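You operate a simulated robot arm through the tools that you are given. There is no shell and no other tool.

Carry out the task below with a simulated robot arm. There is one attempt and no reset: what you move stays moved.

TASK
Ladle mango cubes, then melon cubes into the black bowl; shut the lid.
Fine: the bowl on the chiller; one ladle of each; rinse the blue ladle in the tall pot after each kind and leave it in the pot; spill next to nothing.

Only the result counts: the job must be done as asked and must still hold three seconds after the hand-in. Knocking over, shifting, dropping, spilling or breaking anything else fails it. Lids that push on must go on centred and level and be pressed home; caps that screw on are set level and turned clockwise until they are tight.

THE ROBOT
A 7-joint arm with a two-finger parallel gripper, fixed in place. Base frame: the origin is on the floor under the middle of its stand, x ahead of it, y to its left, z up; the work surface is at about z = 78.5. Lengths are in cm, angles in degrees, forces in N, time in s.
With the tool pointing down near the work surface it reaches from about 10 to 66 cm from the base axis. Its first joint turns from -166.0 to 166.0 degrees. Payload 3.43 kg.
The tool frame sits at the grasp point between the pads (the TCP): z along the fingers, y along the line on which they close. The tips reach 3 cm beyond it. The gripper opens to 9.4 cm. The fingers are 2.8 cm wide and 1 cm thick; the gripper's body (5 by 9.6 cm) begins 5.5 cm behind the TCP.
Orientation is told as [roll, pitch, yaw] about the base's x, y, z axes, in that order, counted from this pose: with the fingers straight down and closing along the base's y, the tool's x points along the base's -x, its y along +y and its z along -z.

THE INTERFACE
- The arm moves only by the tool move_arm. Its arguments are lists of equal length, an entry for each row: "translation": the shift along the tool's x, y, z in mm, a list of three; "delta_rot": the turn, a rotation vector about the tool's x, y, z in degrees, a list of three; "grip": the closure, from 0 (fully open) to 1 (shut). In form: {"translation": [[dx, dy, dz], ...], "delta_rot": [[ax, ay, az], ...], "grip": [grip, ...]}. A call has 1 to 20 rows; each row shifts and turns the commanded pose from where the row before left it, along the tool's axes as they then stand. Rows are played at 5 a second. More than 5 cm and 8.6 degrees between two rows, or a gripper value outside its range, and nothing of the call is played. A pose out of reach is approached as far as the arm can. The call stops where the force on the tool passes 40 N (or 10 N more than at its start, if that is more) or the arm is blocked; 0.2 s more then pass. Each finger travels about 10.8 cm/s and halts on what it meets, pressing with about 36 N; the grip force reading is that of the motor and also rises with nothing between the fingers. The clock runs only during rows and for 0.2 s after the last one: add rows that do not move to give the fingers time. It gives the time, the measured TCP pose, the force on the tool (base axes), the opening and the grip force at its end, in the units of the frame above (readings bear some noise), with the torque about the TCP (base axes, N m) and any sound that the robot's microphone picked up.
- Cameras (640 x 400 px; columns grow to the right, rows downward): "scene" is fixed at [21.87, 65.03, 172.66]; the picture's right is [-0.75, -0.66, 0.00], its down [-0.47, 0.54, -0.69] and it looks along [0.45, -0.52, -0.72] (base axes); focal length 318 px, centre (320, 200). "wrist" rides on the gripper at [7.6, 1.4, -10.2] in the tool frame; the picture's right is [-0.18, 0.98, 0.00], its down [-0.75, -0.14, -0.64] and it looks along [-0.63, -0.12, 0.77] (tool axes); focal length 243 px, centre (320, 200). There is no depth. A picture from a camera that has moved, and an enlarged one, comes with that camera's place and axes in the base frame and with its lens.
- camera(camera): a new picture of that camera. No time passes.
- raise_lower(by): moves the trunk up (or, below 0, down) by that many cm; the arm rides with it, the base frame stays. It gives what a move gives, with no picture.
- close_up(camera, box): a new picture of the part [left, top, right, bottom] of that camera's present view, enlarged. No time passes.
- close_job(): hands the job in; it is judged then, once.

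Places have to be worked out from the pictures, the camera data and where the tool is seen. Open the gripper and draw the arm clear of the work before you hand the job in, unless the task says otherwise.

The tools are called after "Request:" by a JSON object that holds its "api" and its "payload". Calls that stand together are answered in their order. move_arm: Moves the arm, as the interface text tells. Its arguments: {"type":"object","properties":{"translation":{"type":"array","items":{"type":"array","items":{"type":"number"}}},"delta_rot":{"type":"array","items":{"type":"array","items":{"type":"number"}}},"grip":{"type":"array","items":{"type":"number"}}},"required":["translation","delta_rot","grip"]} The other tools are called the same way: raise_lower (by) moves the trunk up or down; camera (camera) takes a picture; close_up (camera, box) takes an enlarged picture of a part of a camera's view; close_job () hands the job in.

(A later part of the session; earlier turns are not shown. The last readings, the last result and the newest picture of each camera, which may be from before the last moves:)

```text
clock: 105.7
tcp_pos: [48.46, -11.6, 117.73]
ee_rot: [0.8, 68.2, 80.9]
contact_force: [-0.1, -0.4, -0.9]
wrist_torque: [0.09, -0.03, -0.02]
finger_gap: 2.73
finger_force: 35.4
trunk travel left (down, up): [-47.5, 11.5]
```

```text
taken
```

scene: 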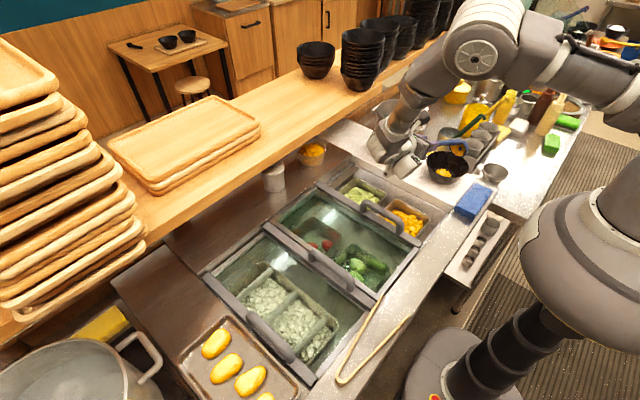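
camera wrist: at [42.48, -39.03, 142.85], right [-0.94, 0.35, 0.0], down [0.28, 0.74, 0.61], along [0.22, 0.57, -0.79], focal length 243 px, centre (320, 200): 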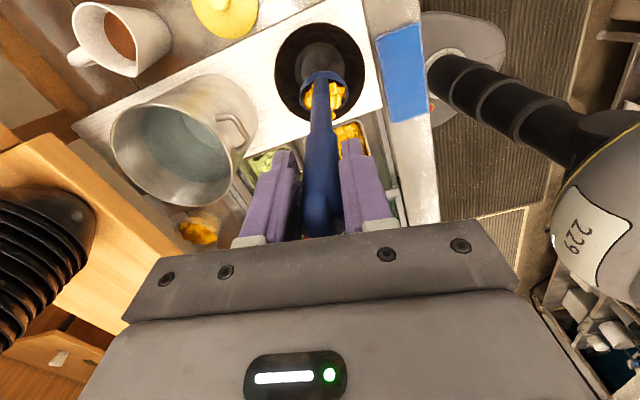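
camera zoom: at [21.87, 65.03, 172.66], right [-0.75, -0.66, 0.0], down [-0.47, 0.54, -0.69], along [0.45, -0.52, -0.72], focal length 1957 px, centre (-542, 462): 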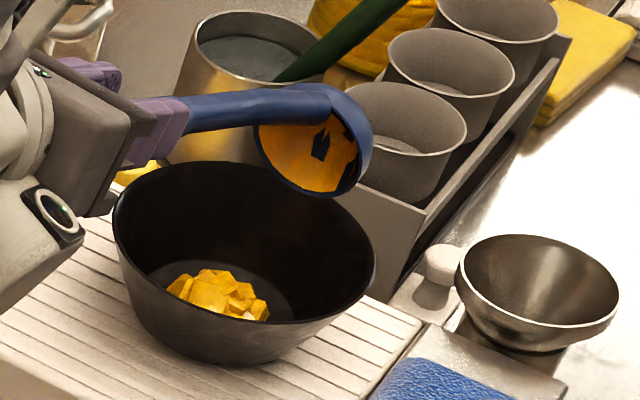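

The mango is in the bowl with nothing outside it. Next I rinse: I raise the tilted ladle, then set the same tilted pose over the pot that drained it before, so it can be dipped and lifted without holding water.

Request:
{"api": "move_arm", "payload": {"translation": [[18.6, 0, -7.4], [18.6, 0, -7.4], [18.6, 0, -7.4], [18.6, 0, -7.4], [18.6, 0, -7.4], [18.6, 0, -7.4], [18.6, 0, -7.4], [18.6, 0, -7.4], [18.6, 0, -7.4], [0, 0, 0]], "delta_rot": [[0, 0, 0], [0, 0, 0], [0, 0, 0], [0, 0, 0], [0, 0, 0], [0, 0, 0], [0, 0, 0], [0, 0, 0], [0, 0, 0], [0, 0, 0]], "grip": [1, 1, 1, 1, 1, 1, 1, 1, 1, 1]}}

Request:
{"api": "move_arm", "payload": {"translation": [[17.3, 0, 1.9], [17.3, 0, 1.9], [17.3, 0, 1.9], [17.3, 0, 1.9], [17.3, 0, 1.9], [17.3, 0, 1.9], [0.6, 16.7, 0.6], [0.6, 16.7, 0.6], [0.6, 16.7, 0.6], [0.6, 16.7, 0.6], [0, 0, 0]], "delta_rot": [[0, -4, 0], [0, -4, 0], [0, -4, 0], [0, -4, 0], [0, -4, 0], [0, -4, 0], [4.17, 0, -4.32], [4.17, 0, -4.32], [4.17, 0, -4.32], [4.17, 0, -4.32], [0, 0, 0]], "grip": [1, 1, 1, 1, 1, 1, 1, 1, 1, 1, 1]}}

Request:
{"api": "camera", "payload": {"camera": "scene"}}

Request:
{"api": "camera", "payload": {"camera": "wrist"}}

```text
clock: 107.9
tcp_pos: [48.54, -11.64, 135.79]
ee_rot: [0.9, 68.3, 80.9]
contact_force: [0.9, -0.3, -0.8]
wrist_torque: [0.11, 0.03, 0.0]
finger_gap: 2.72
finger_force: 35.1
trunk travel left (down, up): [-47.5, 11.5]
```

```text
clock: 110.3
tcp_pos: [40.67, -18.26, 144.04]
ee_rot: [0.6, 44.0, 104.5]
contact_force: [0.2, -0.4, -0.7]
wrist_torque: [0.08, 0.04, 0.0]
finger_gap: 2.74
finger_force: 36.6
trunk travel left (down, up): [-47.5, 11.5]
```

```text
taken
```

scene: 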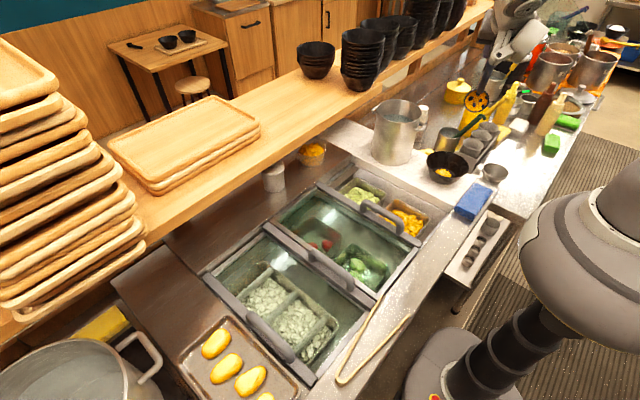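

```text
taken
camera wrist: at [39.28, -17.07, 156.66], right [-0.99, -0.11, -0.12], down [-0.1, 0.99, -0.06], along [0.13, -0.05, -0.99], focal length 243 px, centre (320, 200)
```

wrist: 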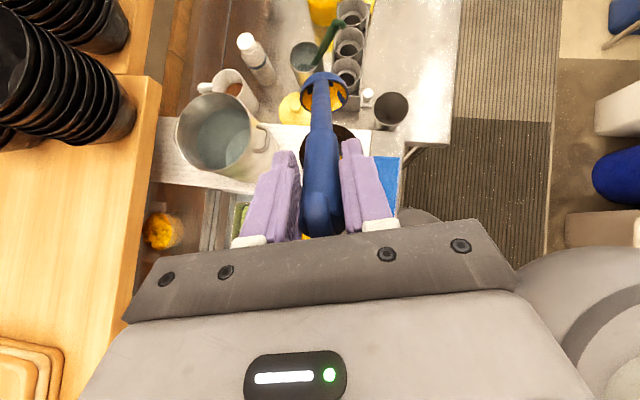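

Now I carry the tilted, empty ladle across to above the pot.

Request:
{"api": "move_arm", "payload": {"translation": [[2.9, -20.6, 2.8], [2.9, -20.6, 2.8], [2.9, -20.6, 2.8], [2.9, -20.6, 2.8], [2.9, -20.6, 2.8], [2.9, -20.6, 2.8], [2.9, -20.6, 2.8], [2.9, -20.6, 2.8], [2.9, -20.6, 2.8], [2.9, -20.6, 2.8], [0, 0, 0]], "delta_rot": [[0, 0, 0], [0, 0, 0], [0, 0, 0], [0, 0, 0], [0, 0, 0], [0, 0, 0], [0, 0, 0], [0, 0, 0], [0, 0, 0], [0, 0, 0], [0, 0, 0]], "grip": [1, 1, 1, 1, 1, 1, 1, 1, 1, 1, 1]}}

Request:
{"api": "close_up", "payload": {"camera": "scene", "box": [340, 0, 500, 160]}}

Request:
{"api": "camera", "payload": {"camera": "wrist"}}

```text
clock: 112.7
tcp_pos: [61.73, -17.27, 144.02]
ee_rot: [0.4, 44.0, 104.3]
contact_force: [-0.7, 0.6, -0.3]
wrist_torque: [0.03, 0.01, 0.03]
finger_gap: 2.71
finger_force: 35.5
trunk travel left (down, up): [-47.5, 11.5]
```

```text
2.50 times, centred on (420, 80) of scene
camera zoom: at [21.87, 65.03, 172.66], right [-0.75, -0.66, 0.0], down [-0.47, 0.54, -0.69], along [0.45, -0.52, -0.72], focal length 795 px, centre (70, 500)
```

zoom: 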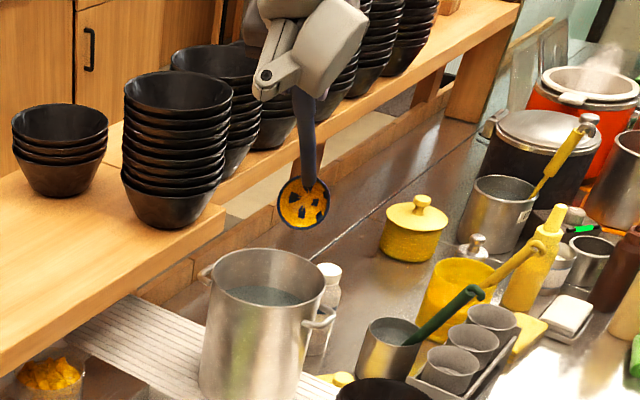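

```text
taken
camera wrist: at [60.25, -16.0, 156.69], right [-0.99, -0.11, -0.12], down [-0.1, 0.99, -0.06], along [0.13, -0.05, -0.99], focal length 243 px, centre (320, 200)
```

wrist: 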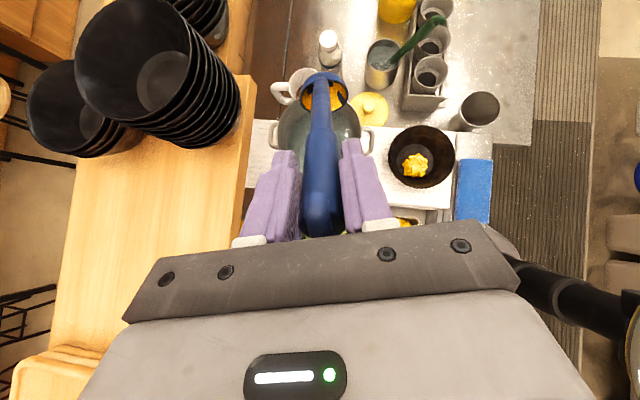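

Cup is at about (65.5,-32.7,124) over the pot. I lower it straight down into the water, first part.

Request:
{"api": "move_arm", "payload": {"translation": [[-13.9, 0, 14.4], [-13.9, 0, 14.4], [-13.9, 0, 14.4], [-13.9, 0, 14.4], [-13.9, 0, 14.4], [-13.9, 0, 14.4], [-13.9, 0, 14.4], [0, 0, 0]], "delta_rot": [[0, 0, 0], [0, 0, 0], [0, 0, 0], [0, 0, 0], [0, 0, 0], [0, 0, 0], [0, 0, 0], [0, 0, 0]], "grip": [1, 1, 1, 1, 1, 1, 1, 1]}}

Request:
{"api": "close_up", "payload": {"camera": "scene", "box": [360, 60, 480, 170]}}

Request:
{"api": "close_up", "payload": {"camera": "wrist", "box": [240, 40, 400, 150]}}

```text
clock: 114.5
tcp_pos: [61.71, -17.26, 129.97]
ee_rot: [0.4, 44.0, 104.3]
contact_force: [-1.0, -0.2, -0.5]
wrist_torque: [0.09, 0.04, 0.01]
finger_gap: 2.74
finger_force: 36.5
trunk travel left (down, up): [-47.5, 11.5]
```

```text
3.64 times, centred on (420, 115) of scene
camera zoom: at [21.87, 65.03, 172.66], right [-0.75, -0.66, 0.0], down [-0.47, 0.54, -0.69], along [0.45, -0.52, -0.72], focal length 1156 px, centre (-44, 509)
```

zoom: 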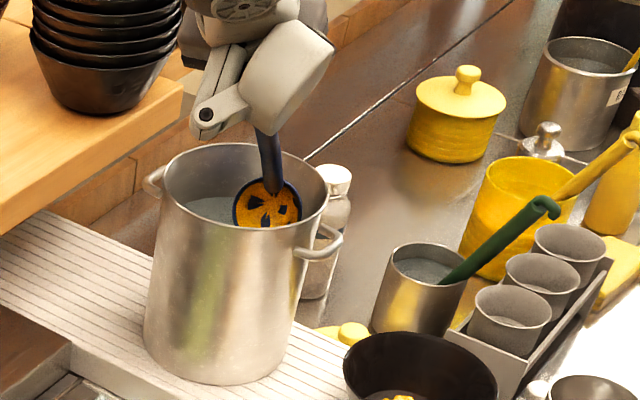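

```text
3.64 times, centred on (320, 95) of wrist
camera zoom: at [60.16, -15.99, 142.68], right [-0.99, -0.11, -0.12], down [-0.1, 0.99, -0.06], along [0.13, -0.05, -0.99], focal length 882 px, centre (320, 582)
```

zoom: 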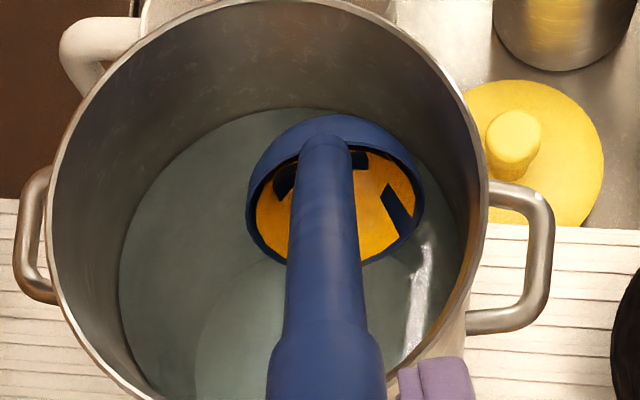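

Water surface is about z≈105. I lower the cup into the water.

Request:
{"api": "move_arm", "payload": {"translation": [[-13.9, 0, 14.4], [-13.9, 0, 14.4], [-13.9, 0, 14.4], [-10.4, 0, 10.8], [0, 0, 0]], "delta_rot": [[0, 0, 0], [0, 0, 0], [0, 0, 0], [0, 0, 0], [0, 0, 0]], "grip": [1, 1, 1, 1, 1]}}

Request:
{"api": "close_up", "payload": {"camera": "scene", "box": [360, 60, 480, 170]}}

Request:
{"api": "close_up", "payload": {"camera": "wrist", "box": [240, 40, 400, 150]}}

```text
clock: 115.7
tcp_pos: [61.75, -17.17, 122.23]
ee_rot: [0.5, 44.0, 104.3]
contact_force: [-0.2, 0.1, -0.5]
wrist_torque: [0.13, 0.04, 0.0]
finger_gap: 2.75
finger_force: 35.8
trunk travel left (down, up): [-47.5, 11.5]
```

```text
3.64 times, centred on (420, 115) of scene
camera zoom: at [21.87, 65.03, 172.66], right [-0.75, -0.66, 0.0], down [-0.47, 0.54, -0.69], along [0.45, -0.52, -0.72], focal length 1156 px, centre (-44, 509)
```

zoom: 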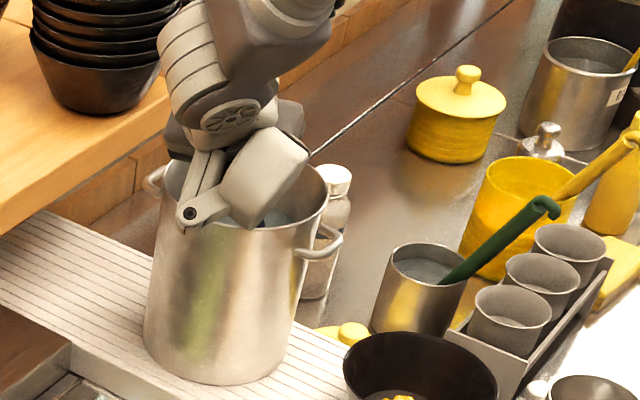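

```text
3.64 times, centred on (320, 95) of wrist
camera zoom: at [60.18, -16.05, 134.99], right [-0.99, -0.11, -0.12], down [-0.1, 0.99, -0.06], along [0.13, -0.05, -0.99], focal length 882 px, centre (320, 582)
```

zoom: 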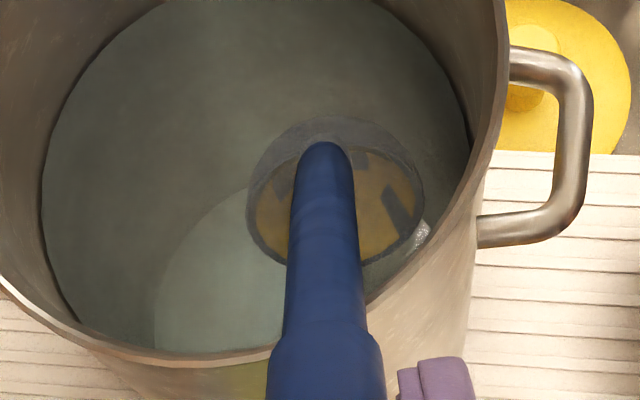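

The cup is under water without touching anything. I swish it back and forth in the water to rinse.

Request:
{"api": "move_arm", "payload": {"translation": [[0, -10, 0], [0, -10, 0], [0, -10, 0], [0, 10, 0], [0, 10, 0], [0, 10, 0], [0, -10, 0], [0, -10, 0], [0, -10, 0], [0, 10, 0], [0, 10, 0], [0, 10, 0], [0, -10, 0], [0, -10, 0], [0, -10, 0], [0, 10, 0], [0, 10, 0], [0, 10, 0], [0, 0, 0]], "delta_rot": [[0, 0, 0], [0, 0, 0], [0, 0, 0], [0, 0, 0], [0, 0, 0], [0, 0, 0], [0, 0, 0], [0, 0, 0], [0, 0, 0], [0, 0, 0], [0, 0, 0], [0, 0, 0], [0, 0, 0], [0, 0, 0], [0, 0, 0], [0, 0, 0], [0, 0, 0], [0, 0, 0], [0, 0, 0]], "grip": [1, 1, 1, 1, 1, 1, 1, 1, 1, 1, 1, 1, 1, 1, 1, 1, 1, 1, 1]}}

Request:
{"api": "close_up", "payload": {"camera": "wrist", "box": [240, 40, 400, 150]}}

```text
clock: 119.7
tcp_pos: [61.62, -17.29, 122.41]
ee_rot: [0.5, 43.9, 104.5]
contact_force: [0.3, 0.4, -0.8]
wrist_torque: [0.07, 0.0, 0.01]
finger_gap: 2.75
finger_force: 36.2
trunk travel left (down, up): [-47.5, 11.5]
```

```text
3.64 times, centred on (320, 95) of wrist
camera zoom: at [60.19, -16.06, 135.1], right [-0.99, -0.11, -0.12], down [-0.1, 0.99, -0.06], along [0.13, -0.05, -0.99], focal length 882 px, centre (320, 582)
```

zoom: 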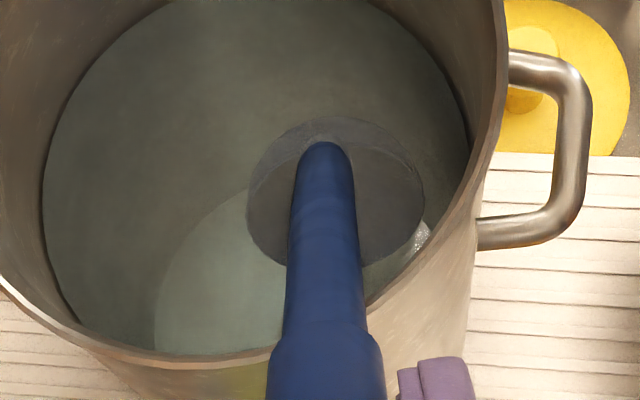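

The orange film is gone. I lift the ladle out at the same tilt, pausing over the water so it drips off.

Request:
{"api": "move_arm", "payload": {"translation": [[10.4, 0, -10.8], [10.4, 0, -10.8], [10.4, 0, -10.8], [10.4, 0, -10.8], [10.4, 0, -10.8], [0, 0, 0], [0, 0, 0], [0, 0, 0], [0, 0, 0], [0, 0, 0]], "delta_rot": [[0, 0, 0], [0, 0, 0], [0, 0, 0], [0, 0, 0], [0, 0, 0], [0, 0, 0], [0, 0, 0], [0, 0, 0], [0, 0, 0], [0, 0, 0]], "grip": [1, 1, 1, 1, 1, 1, 1, 1, 1, 1]}}

Request:
{"api": "close_up", "payload": {"camera": "wrist", "box": [240, 40, 400, 150]}}

Request:
{"api": "close_up", "payload": {"camera": "scene", "box": [360, 60, 480, 170]}}

```text
clock: 121.9
tcp_pos: [61.79, -17.26, 129.78]
ee_rot: [0.6, 44.0, 104.4]
contact_force: [-0.1, 0.2, -0.6]
wrist_torque: [0.08, -0.01, 0.0]
finger_gap: 2.71
finger_force: 35.8
trunk travel left (down, up): [-47.5, 11.5]
```

```text
3.64 times, centred on (320, 95) of wrist
camera zoom: at [60.33, -16.04, 142.49], right [-0.99, -0.11, -0.12], down [-0.1, 0.99, -0.06], along [0.13, -0.05, -0.99], focal length 882 px, centre (320, 582)
```

zoom: 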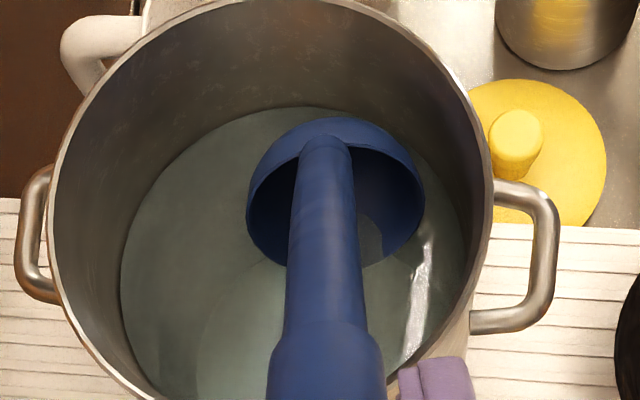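

```text
3.64 times, centred on (420, 115) of scene
camera zoom: at [21.87, 65.03, 172.66], right [-0.75, -0.66, 0.0], down [-0.47, 0.54, -0.69], along [0.45, -0.52, -0.72], focal length 1156 px, centre (-44, 509)
```

zoom: 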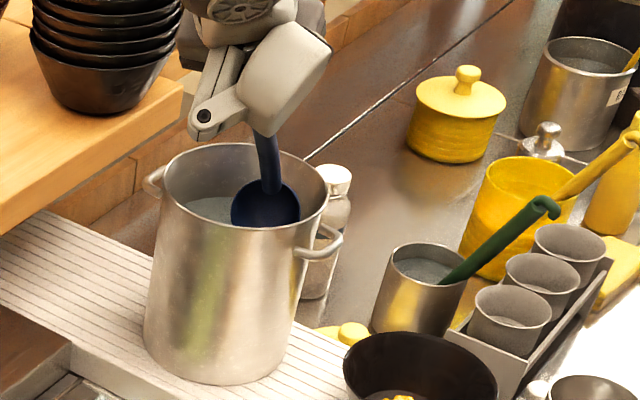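

The cup is clean. A tiny pool may remain, so I tip it further over the pot to empty it fully.

Request:
{"api": "move_arm", "payload": {"translation": [[-17.4, 0, -0.7], [-17.4, 0, -0.7], [-17.4, 0, -0.7], [-17.4, 0, -0.7], [-17.4, 0, -0.7], [0, 0, 0], [0, 0, 0], [0, 0, 0]], "delta_rot": [[0, 4, 0], [0, 4, 0], [0, 4, 0], [0, 4, 0], [0, 4, 0], [0, 0, 0], [0, 0, 0], [0, 0, 0]], "grip": [1, 1, 1, 1, 1, 1, 1, 1]}}

Request:
{"api": "close_up", "payload": {"camera": "wrist", "box": [240, 40, 400, 150]}}

Request:
{"api": "close_up", "payload": {"camera": "scene", "box": [360, 60, 480, 170]}}

```text
clock: 123.7
tcp_pos: [60.29, -11.96, 123.33]
ee_rot: [0.7, 64.0, 104.7]
contact_force: [-0.7, 0.0, 0.0]
wrist_torque: [0.1, 0.03, -0.01]
finger_gap: 2.74
finger_force: 36.0
trunk travel left (down, up): [-47.5, 11.5]
```

```text
3.64 times, centred on (320, 95) of wrist
camera zoom: at [57.8, -6.68, 134.65], right [-0.97, -0.16, -0.16], down [-0.09, 0.91, -0.4], along [0.21, -0.37, -0.9], focal length 882 px, centre (320, 582)
```

zoom: 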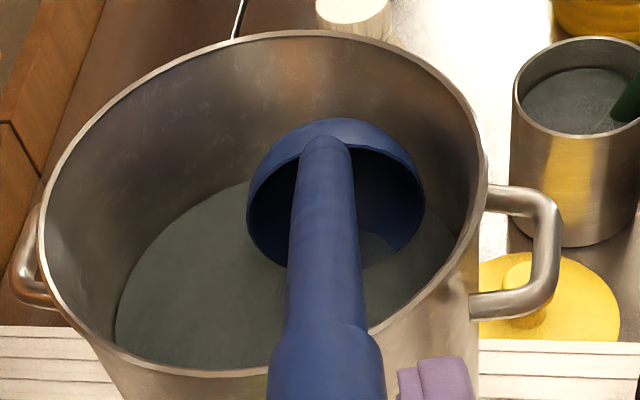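

```text
3.64 times, centred on (420, 115) of scene
camera zoom: at [21.87, 65.03, 172.66], right [-0.75, -0.66, 0.0], down [-0.47, 0.54, -0.69], along [0.45, -0.52, -0.72], focal length 1156 px, centre (-44, 509)
```

zoom: 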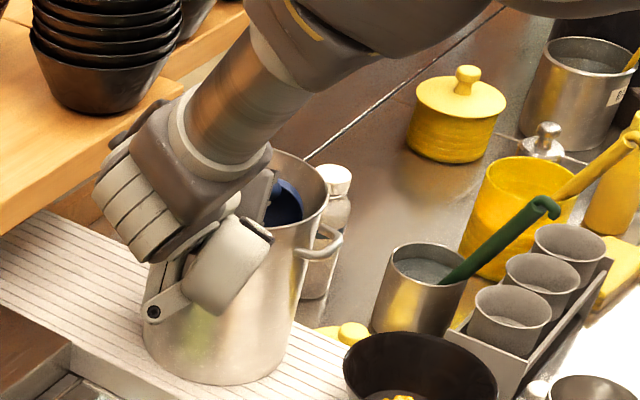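

The ladle is clean and empty. I tilt back, lift it well clear of the pot rim and swing the handle upright beside the pot.

Request:
{"api": "move_arm", "payload": {"translation": [[17.3, 0, 1.9], [17.3, 0, 1.9], [17.3, 0, 1.9], [17.3, 0, 1.9], [17.3, 0, 1.9], [13.9, 0, -14.4], [13.9, 0, -14.4], [13.9, 0, -14.4], [13.9, 0, -14.4], [13.9, 0, -14.4], [13.9, 0, -14.4], [13.9, 0, -14.4], [13.9, 0, -14.4], [0, 0, 0]], "delta_rot": [[0, -4, 0], [0, -4, 0], [0, -4, 0], [0, -4, 0], [0, -4, 0], [0, 0, 0], [0, 0, 0], [0, 0, 0], [0, 0, 0], [0, 0, 0], [0, 0, 0], [0, 0, 0], [0, 0, 0], [0, 0, 0]], "grip": [1, 1, 1, 1, 1, 1, 1, 1, 1, 1, 1, 1, 1, 1]}}

Request:
{"api": "move_arm", "payload": {"translation": [[0, 0, 0], [0, 0, 0], [0, 0, 0], [0, 0, 0], [0, 0, 0], [0, 0, 0]], "delta_rot": [[0, -7, 0], [0, -7, 0], [0, -7, 0], [0, -7, 0], [0, -7, 0], [0, 0, 0]], "grip": [1, 1, 1, 1, 1, 1]}}

Request:
{"api": "camera", "payload": {"camera": "scene"}}

Request:
{"api": "camera", "payload": {"camera": "wrist"}}

```text
clock: 126.7
tcp_pos: [61.9, -17.31, 145.91]
ee_rot: [0.5, 44.0, 104.4]
contact_force: [0.6, -0.8, -0.7]
wrist_torque: [0.04, 0.03, -0.01]
finger_gap: 2.72
finger_force: 36.4
trunk travel left (down, up): [-47.5, 11.5]
```

```text
clock: 128.1
tcp_pos: [61.76, -17.21, 145.86]
ee_rot: [0.3, 9.0, 104.1]
contact_force: [-0.6, -0.6, -1.6]
wrist_torque: [0.0, 0.03, -0.02]
finger_gap: 2.74
finger_force: 35.7
trunk travel left (down, up): [-47.5, 11.5]
```

```text
taken
```

scene: 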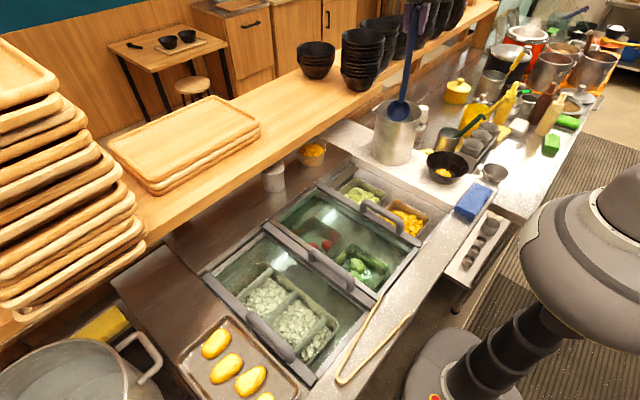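

```text
taken
camera wrist: at [62.12, -23.33, 157.19], right [-1.0, -0.06, -0.02], down [-0.06, 0.85, 0.52], along [-0.01, 0.52, -0.86], focal length 243 px, centre (320, 200)
```

wrist: 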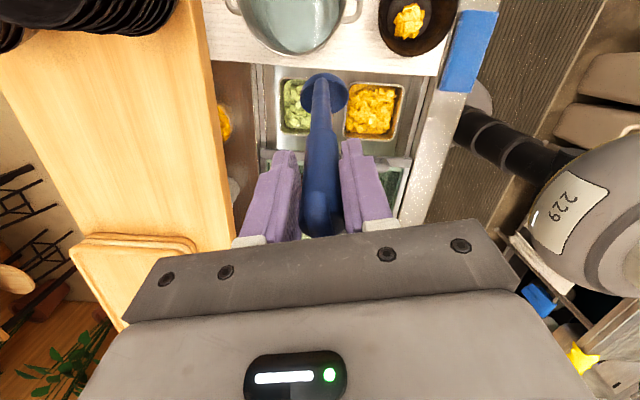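

Ladle is upright beside the pot. I yaw back to 45° over the melon pan, easing the handle to vertical.

Request:
{"api": "move_arm", "payload": {"translation": [[0, 0, 0], [0, 0, 0], [0, 0, 0], [0, 0, 0], [0, 0, 0], [0, 0, 0], [0, 0, 0], [0, 0, 0], [0, 0, 0], [0, 0, 0], [0, 0, 0]], "delta_rot": [[-1.16, 0, 7.31], [-1.16, 0, 7.31], [-1.16, 0, 7.31], [-1.16, 0, 7.31], [-1.16, 0, 7.31], [-1.16, 0, 7.31], [-1.16, 0, 7.31], [-1.16, 0, 7.31], [0, -4.5, 0], [0, -4.5, 0], [0, 0, 0]], "grip": [1, 1, 1, 1, 1, 1, 1, 1, 1, 1, 1]}}

Request:
{"api": "camera", "payload": {"camera": "wrist"}}

Request:
{"api": "close_up", "payload": {"camera": "scene", "box": [340, 60, 500, 240]}}

```text
clock: 130.5
tcp_pos: [61.82, -17.23, 146.0]
ee_rot: [0.2, 0.3, 44.9]
contact_force: [0.3, 0.1, -0.3]
wrist_torque: [0.0, 0.0, 0.02]
finger_gap: 2.73
finger_force: 35.5
trunk travel left (down, up): [-47.5, 11.5]
```

```text
taken
camera wrist: at [55.72, -21.63, 156.18], right [-0.56, 0.83, 0.0], down [0.64, 0.43, 0.64], along [0.53, 0.36, -0.77], focal length 243 px, centre (320, 200)
```

wrist: 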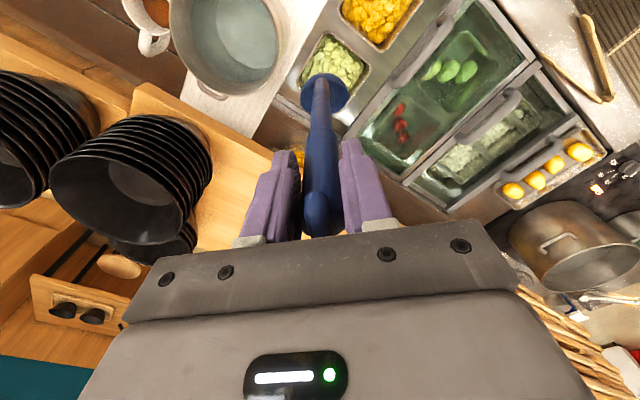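

```text
2.22 times, centred on (420, 150) of scene
camera zoom: at [21.87, 65.03, 172.66], right [-0.75, -0.66, 0.0], down [-0.47, 0.54, -0.69], along [0.45, -0.52, -0.72], focal length 707 px, centre (98, 311)
```

zoom: 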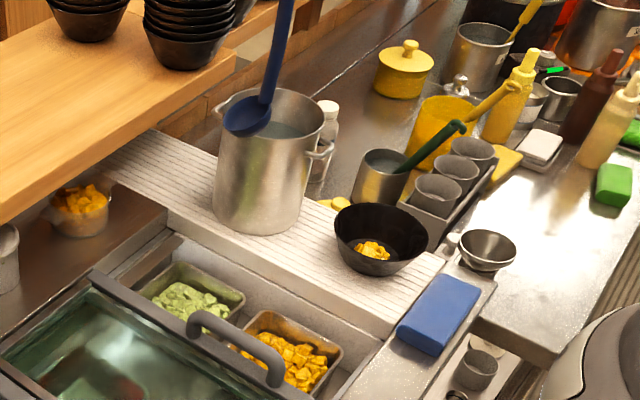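

I zoom in on the melon pan to fix its corners before lowering.

Request:
{"api": "close_up", "payload": {"camera": "wrist", "box": [260, 0, 420, 110]}}

Request:
{"api": "close_up", "payload": {"camera": "scene", "box": [330, 165, 420, 235]}}

```text
3.64 times, centred on (340, 55) of wrist
camera zoom: at [55.72, -21.63, 156.18], right [-0.56, 0.83, 0.0], down [0.64, 0.43, 0.64], along [0.53, 0.36, -0.77], focal length 882 px, centre (247, 727)
```

zoom: 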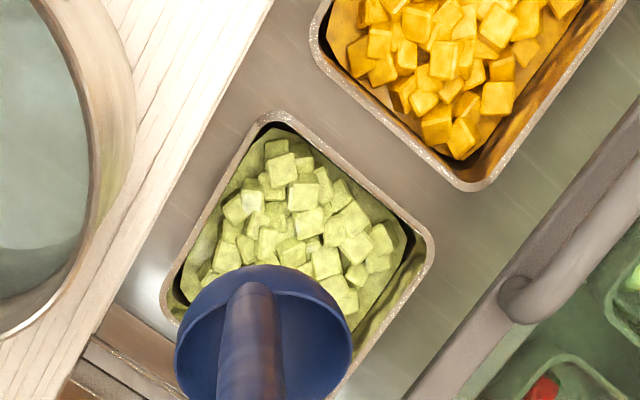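

```text
5.71 times, centred on (375, 200) of scene
camera zoom: at [21.87, 65.03, 172.66], right [-0.75, -0.66, 0.0], down [-0.47, 0.54, -0.69], along [0.45, -0.52, -0.72], focal length 1817 px, centre (6, 200)
```

zoom: 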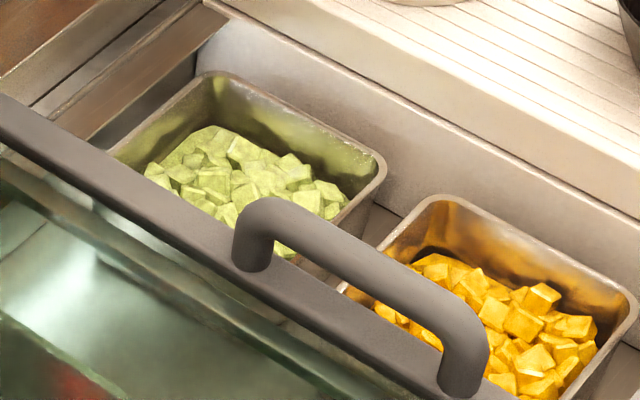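

The melon pan spans about x 59.7–73.6, y -16.8…-2.8, heap top near z≈82. I position over it and lower with the handle upright.

Request:
{"api": "move_arm", "payload": {"translation": [[-16.6, 8.9, 0], [-16.6, 8.8, 0], [0, 0, 30], [0, 0, 30], [0, 0, 30], [0, 0, 30], [0, 0, 30], [0, 0, 30], [0, 0, 30], [0, 0, 30], [0, 0, 30], [0, 0, 20], [0, 0, 0]], "delta_rot": [[0, 0, 0], [0, 0, 0], [0, 0, 0], [0, 0, 0], [0, 0, 0], [0, 0, 0], [0, 0, 0], [0, 0, 0], [0, 0, 0], [0, 0, 0], [0, 0, 0], [0, 0, 0], [0, 0, 0]], "grip": [1, 1, 1, 1, 1, 1, 1, 1, 1, 1, 1, 1, 1]}}

Request:
{"api": "close_up", "payload": {"camera": "scene", "box": [330, 140, 450, 235]}}

Request:
{"api": "close_up", "payload": {"camera": "wrist", "box": [230, 0, 430, 140]}}

```text
clock: 133.3
tcp_pos: [62.8, -13.61, 116.83]
ee_rot: [0.2, 0.4, 44.8]
contact_force: [0.7, -0.3, -1.2]
wrist_torque: [-0.01, 0.02, -0.01]
finger_gap: 2.74
finger_force: 36.2
trunk travel left (down, up): [-47.5, 11.5]
```

```text
4.21 times, centred on (390, 188) of scene
camera zoom: at [21.87, 65.03, 172.66], right [-0.75, -0.66, 0.0], down [-0.47, 0.54, -0.69], along [0.45, -0.52, -0.72], focal length 1339 px, centre (25, 253)
```

zoom: 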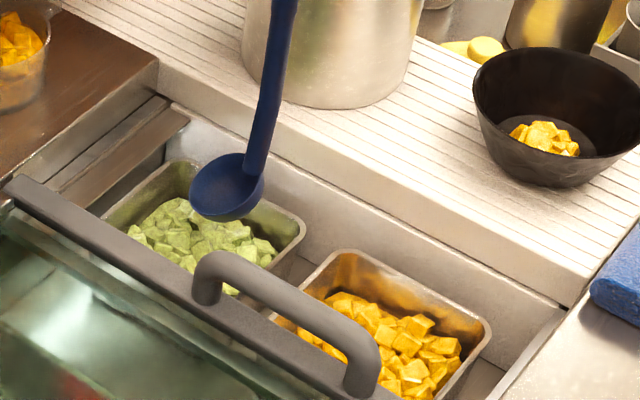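

```text
2.86 times, centred on (330, 70) of wrist
camera zoom: at [56.77, -18.07, 127.17], right [-0.56, 0.83, 0.0], down [0.64, 0.43, 0.64], along [0.53, 0.36, -0.77], focal length 693 px, centre (291, 571)
```

zoom: 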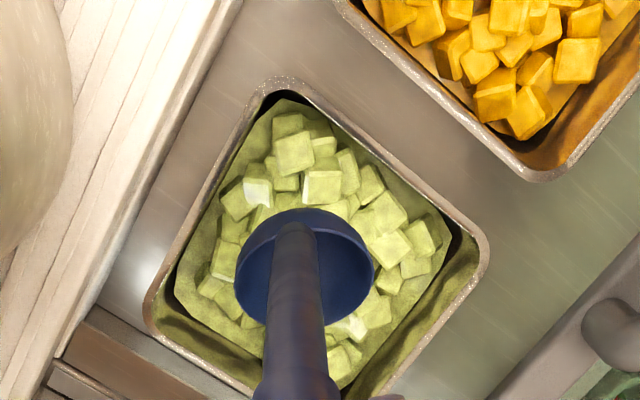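

The cup is just above the melon. I lower it into the heap, then sweep forward while leveling.

Request:
{"api": "move_arm", "payload": {"translation": [[0, 0, 15], [0, 0, 15], [0, 0, 15], [0, 0, 15], [0, 0, 10], [0, 0, 10], [0, 0, 0]], "delta_rot": [[0, 0, 0], [0, 0, 0], [0, 0, 0], [0, 0, 0], [0, 0, 0], [0, 0, 0], [0, 0, 0]], "grip": [1, 1, 1, 1, 1, 1, 1]}}

Request:
{"api": "close_up", "payload": {"camera": "scene", "box": [330, 140, 450, 235]}}

Request:
{"api": "close_up", "payload": {"camera": "wrist", "box": [230, 0, 430, 140]}}

```text
clock: 134.9
tcp_pos: [62.61, -13.89, 108.69]
ee_rot: [0.3, 0.3, 44.8]
contact_force: [0.1, -0.6, -0.9]
wrist_torque: [-0.01, 0.0, 0.0]
finger_gap: 2.73
finger_force: 35.6
trunk travel left (down, up): [-47.5, 11.5]
```

```text
4.21 times, centred on (390, 188) of scene
camera zoom: at [21.87, 65.03, 172.66], right [-0.75, -0.66, 0.0], down [-0.47, 0.54, -0.69], along [0.45, -0.52, -0.72], focal length 1339 px, centre (25, 253)
```

zoom: 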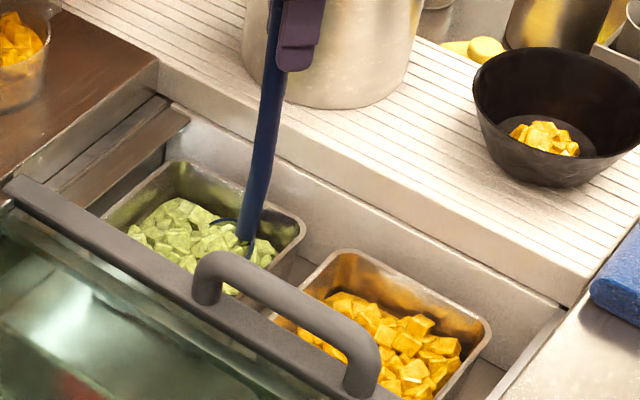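

```text
2.86 times, centred on (330, 70) of wrist
camera zoom: at [56.54, -18.18, 119.12], right [-0.56, 0.83, 0.0], down [0.64, 0.43, 0.64], along [0.53, 0.36, -0.77], focal length 693 px, centre (291, 571)
```

zoom: 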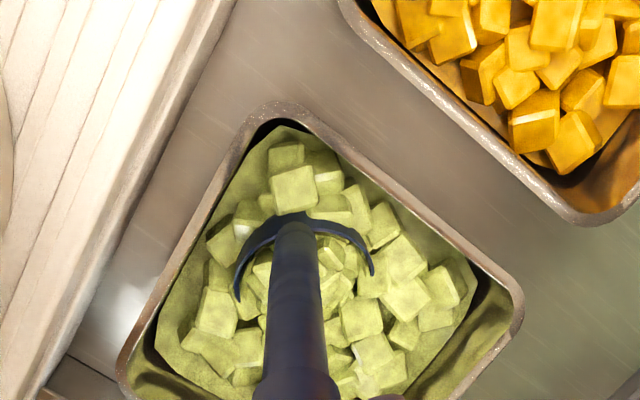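

No resistance. I sweep forward 3 cm and level the cup inside the melon heap.

Request:
{"api": "move_arm", "payload": {"translation": [[13, 0, 4.1], [13.2, 0, 4.4], [13.4, 0, 4.7], [13.5, 0, 4.9], [13.8, 0, 5.2], [14, 0, 5.4], [14.3, 0, 5.7], [0, 0, 0], [0, 0, 0]], "delta_rot": [[0, -4, 0], [0, -4, 0], [0, -4, 0], [0, -4, 0], [0, -4, 0], [0, -4, 0], [0, -4, 0], [0, 0, 0], [0, 0, 0]], "grip": [1, 1, 1, 1, 1, 1, 1, 1, 1]}}

Request:
{"api": "close_up", "payload": {"camera": "scene", "box": [330, 140, 450, 235]}}

Request:
{"api": "close_up", "payload": {"camera": "wrist", "box": [230, 0, 430, 140]}}

```text
clock: 136.9
tcp_pos: [56.66, -19.83, 103.58]
ee_rot: [0.3, -27.7, 44.7]
contact_force: [0.9, 0.2, -1.0]
wrist_torque: [-0.06, 0.06, 0.03]
finger_gap: 2.74
finger_force: 35.6
trunk travel left (down, up): [-47.5, 11.5]
```

```text
4.21 times, centred on (390, 188) of scene
camera zoom: at [21.87, 65.03, 172.66], right [-0.75, -0.66, 0.0], down [-0.47, 0.54, -0.69], along [0.45, -0.52, -0.72], focal length 1339 px, centre (25, 253)
```

zoom: 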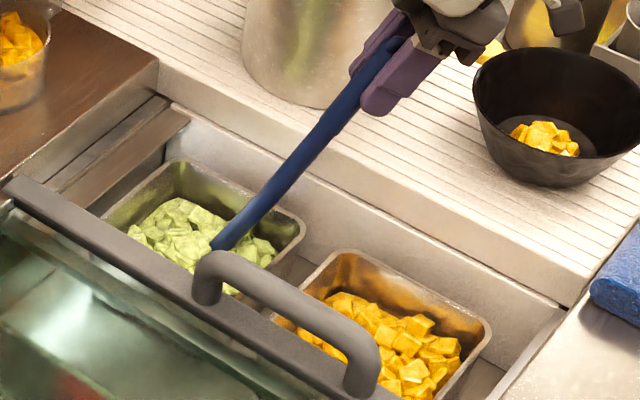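

```text
2.86 times, centred on (330, 70) of wrist
camera zoom: at [47.72, -26.86, 109.22], right [-0.58, 0.81, 0.09], down [0.36, 0.16, 0.92], along [0.73, 0.56, -0.39], focal length 693 px, centre (291, 571)
```

zoom: 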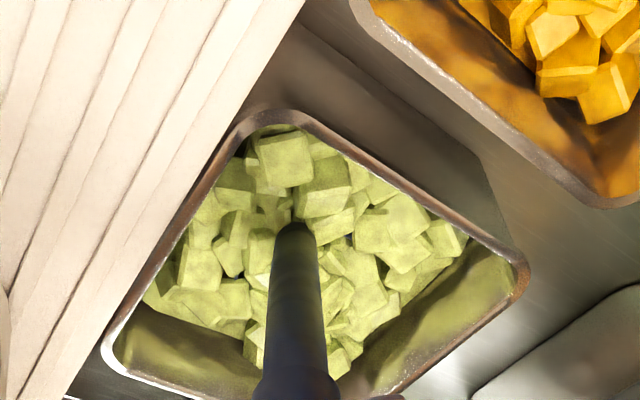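

The cup is buried and level. I lift straight up slowly and check the load.

Request:
{"api": "move_arm", "payload": {"translation": [[-3, 0, -5], [-4.7, 0, -8.8], [-4.7, 0, -8.8], [-4.7, 0, -8.8], [-4.7, 0, -8.8], [-4.7, 0, -8.8], [-4.7, 0, -8.8], [-4.7, 0, -8.8], [-4.7, 0, -8.8], [0, 0, 0]], "delta_rot": [[0, 0, 0], [0, 0, 0], [0, 0, 0], [0, 0, 0], [0, 0, 0], [0, 0, 0], [0, 0, 0], [0, 0, 0], [0, 0, 0], [0, 0, 0]], "grip": [1, 1, 1, 1, 1, 1, 1, 1, 1, 1]}}

Request:
{"api": "close_up", "payload": {"camera": "scene", "box": [330, 140, 450, 235]}}

Request:
{"api": "close_up", "payload": {"camera": "wrist", "box": [230, 0, 430, 140]}}

```text
clock: 139.1
tcp_pos: [56.85, -19.59, 112.11]
ee_rot: [0.2, -27.7, 44.7]
contact_force: [0.3, 0.4, -1.4]
wrist_torque: [-0.07, 0.05, 0.03]
finger_gap: 2.69
finger_force: 36.0
trunk travel left (down, up): [-47.5, 11.5]
```

```text
4.21 times, centred on (390, 188) of scene
camera zoom: at [21.87, 65.03, 172.66], right [-0.75, -0.66, 0.0], down [-0.47, 0.54, -0.69], along [0.45, -0.52, -0.72], focal length 1339 px, centre (25, 253)
```

zoom: 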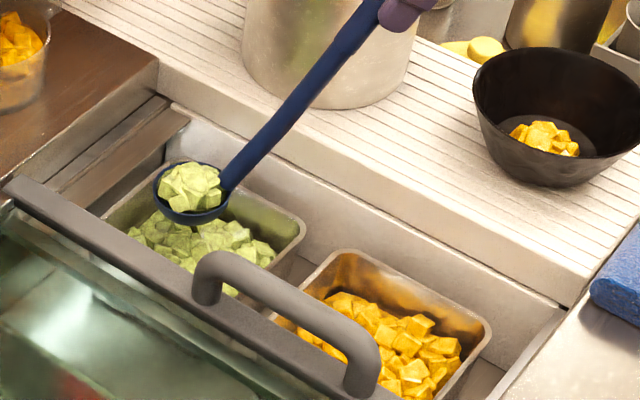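

```text
2.86 times, centred on (330, 70) of wrist
camera zoom: at [47.87, -26.85, 117.69], right [-0.58, 0.81, 0.09], down [0.36, 0.16, 0.92], along [0.73, 0.56, -0.39], focal length 693 px, centre (291, 571)
```

zoom: 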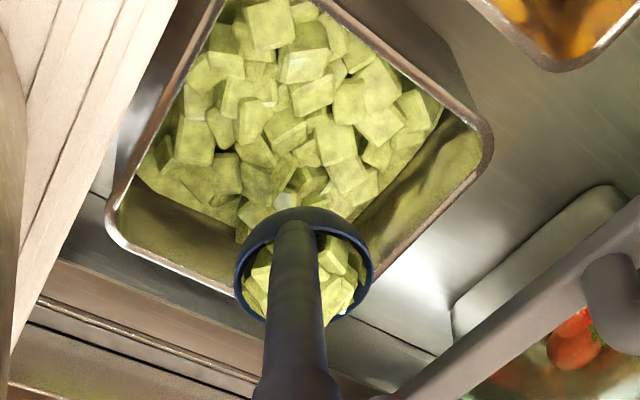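

A good heap of melon. I lift on up to carrying height, level and slowly.

Request:
{"api": "move_arm", "payload": {"translation": [[-3, 0, -6], [-5.5, 0, -10.5], [-7, 0, -13.2], [-7, 0, -13.2], [-7, 0, -13.2], [-7, 0, -13.2], [-7, 0, -13.2], [-7, 0, -13.2], [-7, 0, -13.2], [-7, 0, -13.2], [-7, 0, -13.2], [-7, 0, -13.2], [-7, 0, -13.2], [-5.5, 0, -10.5], [-3, 0, -6], [0, 0, 0]], "delta_rot": [[0, 0, 0], [0, 0, 0], [0, 0, 0], [0, 0, 0], [0, 0, 0], [0, 0, 0], [0, 0, 0], [0, 0, 0], [0, 0, 0], [0, 0, 0], [0, 0, 0], [0, 0, 0], [0, 0, 0], [0, 0, 0], [0, 0, 0], [0, 0, 0]], "grip": [1, 1, 1, 1, 1, 1, 1, 1, 1, 1, 1, 1, 1, 1, 1, 1]}}

Request:
{"api": "move_arm", "payload": {"translation": [[4, 4.5, -2.1], [8.1, 9.1, -4.3], [8.1, 9.1, -4.3], [8.1, 9.1, -4.3], [8.1, 9.1, -4.3], [8.1, 9.1, -4.3], [8.1, 9.1, -4.3], [8.1, 9.1, -4.3], [8.1, 9.1, -4.3], [8.1, 9.1, -4.3], [8.1, 9.1, -4.3], [8.1, 9.1, -4.3], [4, 4.5, -2.1], [0, 0, 0]], "delta_rot": [[0, 0, 0], [0, 0, 0], [0, 0, 0], [0, 0, 0], [0, 0, 0], [0, 0, 0], [0, 0, 0], [0, 0, 0], [0, 0, 0], [0, 0, 0], [0, 0, 0], [0, 0, 0], [0, 0, 0], [0, 0, 0]], "grip": [1, 1, 1, 1, 1, 1, 1, 1, 1, 1, 1, 1, 1, 1]}}

Request:
{"api": "close_up", "payload": {"camera": "scene", "box": [340, 60, 500, 240]}}

```text
clock: 142.5
tcp_pos: [56.83, -19.71, 132.2]
ee_rot: [0.3, -27.8, 44.6]
contact_force: [1.0, -0.6, -0.8]
wrist_torque: [-0.09, 0.05, -0.01]
finger_gap: 2.72
finger_force: 36.3
trunk travel left (down, up): [-47.5, 11.5]
```

```text
clock: 145.5
tcp_pos: [41.42, -19.69, 132.27]
ee_rot: [0.2, -27.7, 44.8]
contact_force: [0.8, -0.7, -1.8]
wrist_torque: [-0.08, 0.1, -0.02]
finger_gap: 2.73
finger_force: 35.5
trunk travel left (down, up): [-47.5, 11.5]
```

```text
2.22 times, centred on (420, 150) of scene
camera zoom: at [21.87, 65.03, 172.66], right [-0.75, -0.66, 0.0], down [-0.47, 0.54, -0.69], along [0.45, -0.52, -0.72], focal length 707 px, centre (98, 311)
```

zoom: 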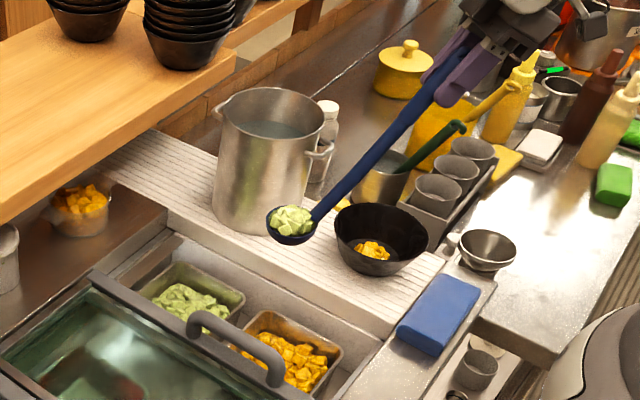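

Carrying well. I repeat the same path as before: yaw about the cup to 80°, then move toward the bowl.

Request:
{"api": "move_arm", "payload": {"translation": [[-0.2, -5.7, 0.1], [-0.44, -11.46, 0.2], [-0.44, -11.46, 0.2], [-0.44, -11.46, 0.2], [-0.44, -11.46, 0.2], [-0.44, -11.46, 0.2], [-0.44, -11.46, 0.2], [-0.2, -5.7, 0.1], [0, 0, 0]], "delta_rot": [[-1.16, 0, -2.21], [-2.32, 0, -4.43], [-2.32, 0, -4.43], [-2.32, 0, -4.43], [-2.32, 0, -4.43], [-2.32, 0, -4.43], [-2.32, 0, -4.43], [-1.16, 0, -2.21], [0, 0, 0]], "grip": [1, 1, 1, 1, 1, 1, 1, 1, 1]}}

```text
clock: 147.5
tcp_pos: [48.2, -23.29, 132.44]
ee_rot: [0.1, -27.7, 79.8]
contact_force: [0.5, -0.2, -0.7]
wrist_torque: [-0.15, 0.03, -0.03]
finger_gap: 2.77
finger_force: 36.2
trunk travel left (down, up): [-47.5, 11.5]
```

Now translate to above the bowl.

Request:
{"api": "move_arm", "payload": {"translation": [[6, 0.5, -3.2], [12.1, 1.06, -6.4], [12.1, 1.06, -6.4], [12.1, 1.06, -6.4], [12.1, 1.06, -6.4], [12.1, 1.06, -6.4], [12.1, 1.06, -6.4], [12.1, 1.06, -6.4], [12.1, 1.06, -6.4], [12.1, 1.06, -6.4], [12.1, 1.06, -6.4], [12.1, 1.06, -6.4], [12.1, 1.06, -6.4], [12.1, 1.06, -6.4], [12.1, 1.06, -6.4], [12.1, 1.06, -6.4], [6, 0.5, -3.2], [0, 0, 0]], "delta_rot": [[0, 0, 0], [0, 0, 0], [0, 0, 0], [0, 0, 0], [0, 0, 0], [0, 0, 0], [0, 0, 0], [0, 0, 0], [0, 0, 0], [0, 0, 0], [0, 0, 0], [0, 0, 0], [0, 0, 0], [0, 0, 0], [0, 0, 0], [0, 0, 0], [0, 0, 0], [0, 0, 0]], "grip": [1, 1, 1, 1, 1, 1, 1, 1, 1, 1, 1, 1, 1, 1, 1, 1, 1, 1]}}

Request:
{"api": "close_up", "payload": {"camera": "scene", "box": [380, 80, 540, 200]}}

Request:
{"api": "camera", "payload": {"camera": "wrist"}}

```text
clock: 151.3
tcp_pos: [42.79, -44.66, 132.36]
ee_rot: [0.2, -27.9, 79.7]
contact_force: [0.5, 0.5, -1.7]
wrist_torque: [-0.08, 0.03, -0.05]
finger_gap: 2.76
finger_force: 35.9
trunk travel left (down, up): [-47.5, 11.5]
```

```text
3.33 times, centred on (460, 140) of scene
camera zoom: at [21.87, 65.03, 172.66], right [-0.75, -0.66, 0.0], down [-0.47, 0.54, -0.69], along [0.45, -0.52, -0.72], focal length 1060 px, centre (-147, 400)
```

zoom: 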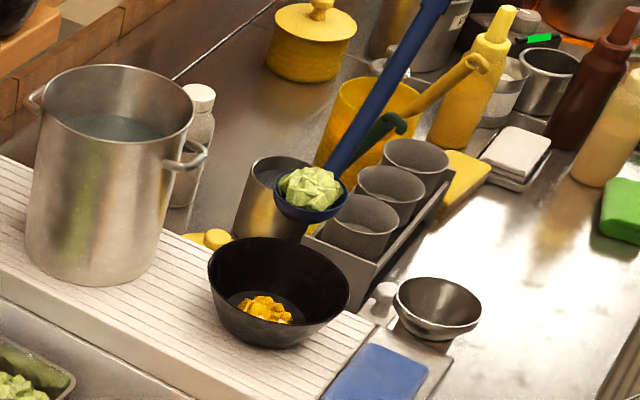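

```text
taken
camera wrist: at [39.49, -55.78, 137.91], right [-0.94, 0.33, 0.09], down [0.21, 0.34, 0.92], along [0.28, 0.88, -0.38], focal length 243 px, centre (320, 200)
```

wrist: 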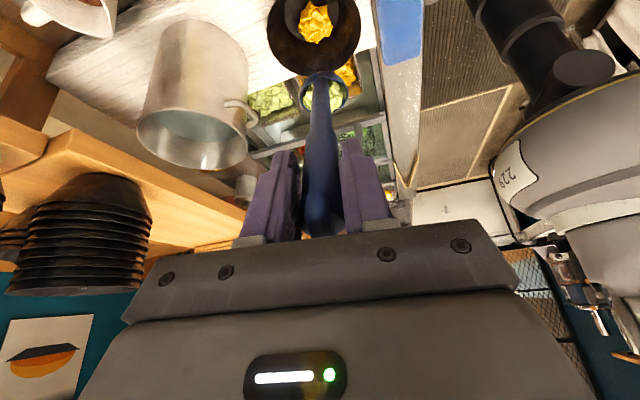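

The melon is above the bowl. I lower 3.8 cm, shift slightly back while beginning to tilt (as worked for mango), then tip gently.

Request:
{"api": "move_arm", "payload": {"translation": [[5.9, 0, 11.2], [5.9, 0, 11.2], [5.9, 0, 11.2], [-14.3, 0, -2.3], [-14.2, 0, -2.1], [-14.1, 0, -1.9], [-14, 0, -1.7], [-14, 0, -1.4], [-13.9, 0, -1.2], [-13.1, 0, -0.3], [-13.1, 0, -0.3], [0, 0, 0]], "delta_rot": [[0, 0, 0], [0, 0, 0], [0, 0, 0], [0, 4, 0], [0, 4, 0], [0, 4, 0], [0, 4, 0], [0, 4, 0], [0, 4, 0], [0, 3, 0], [0, 3, 0], [0, 0, 0]], "grip": [1, 1, 1, 1, 1, 1, 1, 1, 1, 1, 1, 1]}}

Request:
{"api": "close_up", "payload": {"camera": "scene", "box": [428, 125, 492, 190]}}

Request:
{"api": "close_up", "payload": {"camera": "wrist", "box": [240, 30, 400, 140]}}

```text
clock: 153.9
tcp_pos: [44.53, -34.7, 132.33]
ee_rot: [0.1, 2.3, 79.9]
contact_force: [-0.2, 0.0, -1.5]
wrist_torque: [0.04, 0.01, 0.01]
finger_gap: 2.75
finger_force: 35.8
trunk travel left (down, up): [-47.5, 11.5]
```

```text
6.15 times, centred on (460, 158) of scene
camera zoom: at [21.87, 65.03, 172.66], right [-0.75, -0.66, 0.0], down [-0.47, 0.54, -0.69], along [0.45, -0.52, -0.72], focal length 1957 px, centre (-542, 462)
```

zoom: 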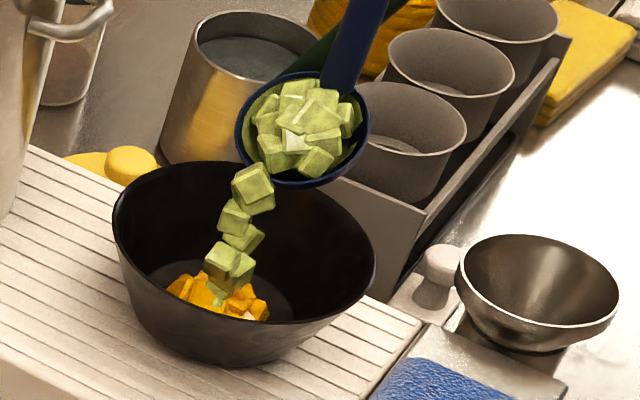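

```text
3.64 times, centred on (320, 85) of wrist
camera zoom: at [42.06, -41.59, 142.9], right [-0.93, 0.36, -0.01], down [0.28, 0.74, 0.61], along [0.22, 0.57, -0.79], focal length 882 px, centre (320, 618)
```

zoom: 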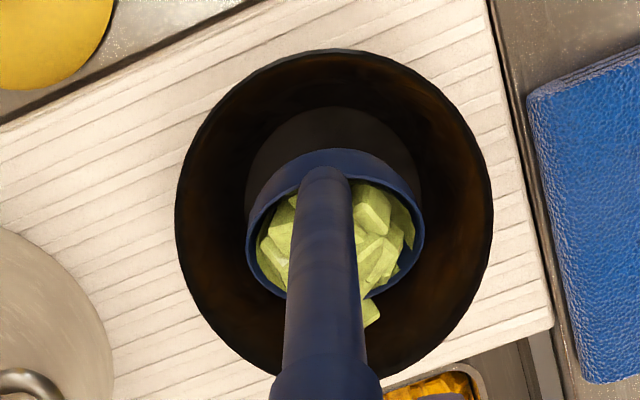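

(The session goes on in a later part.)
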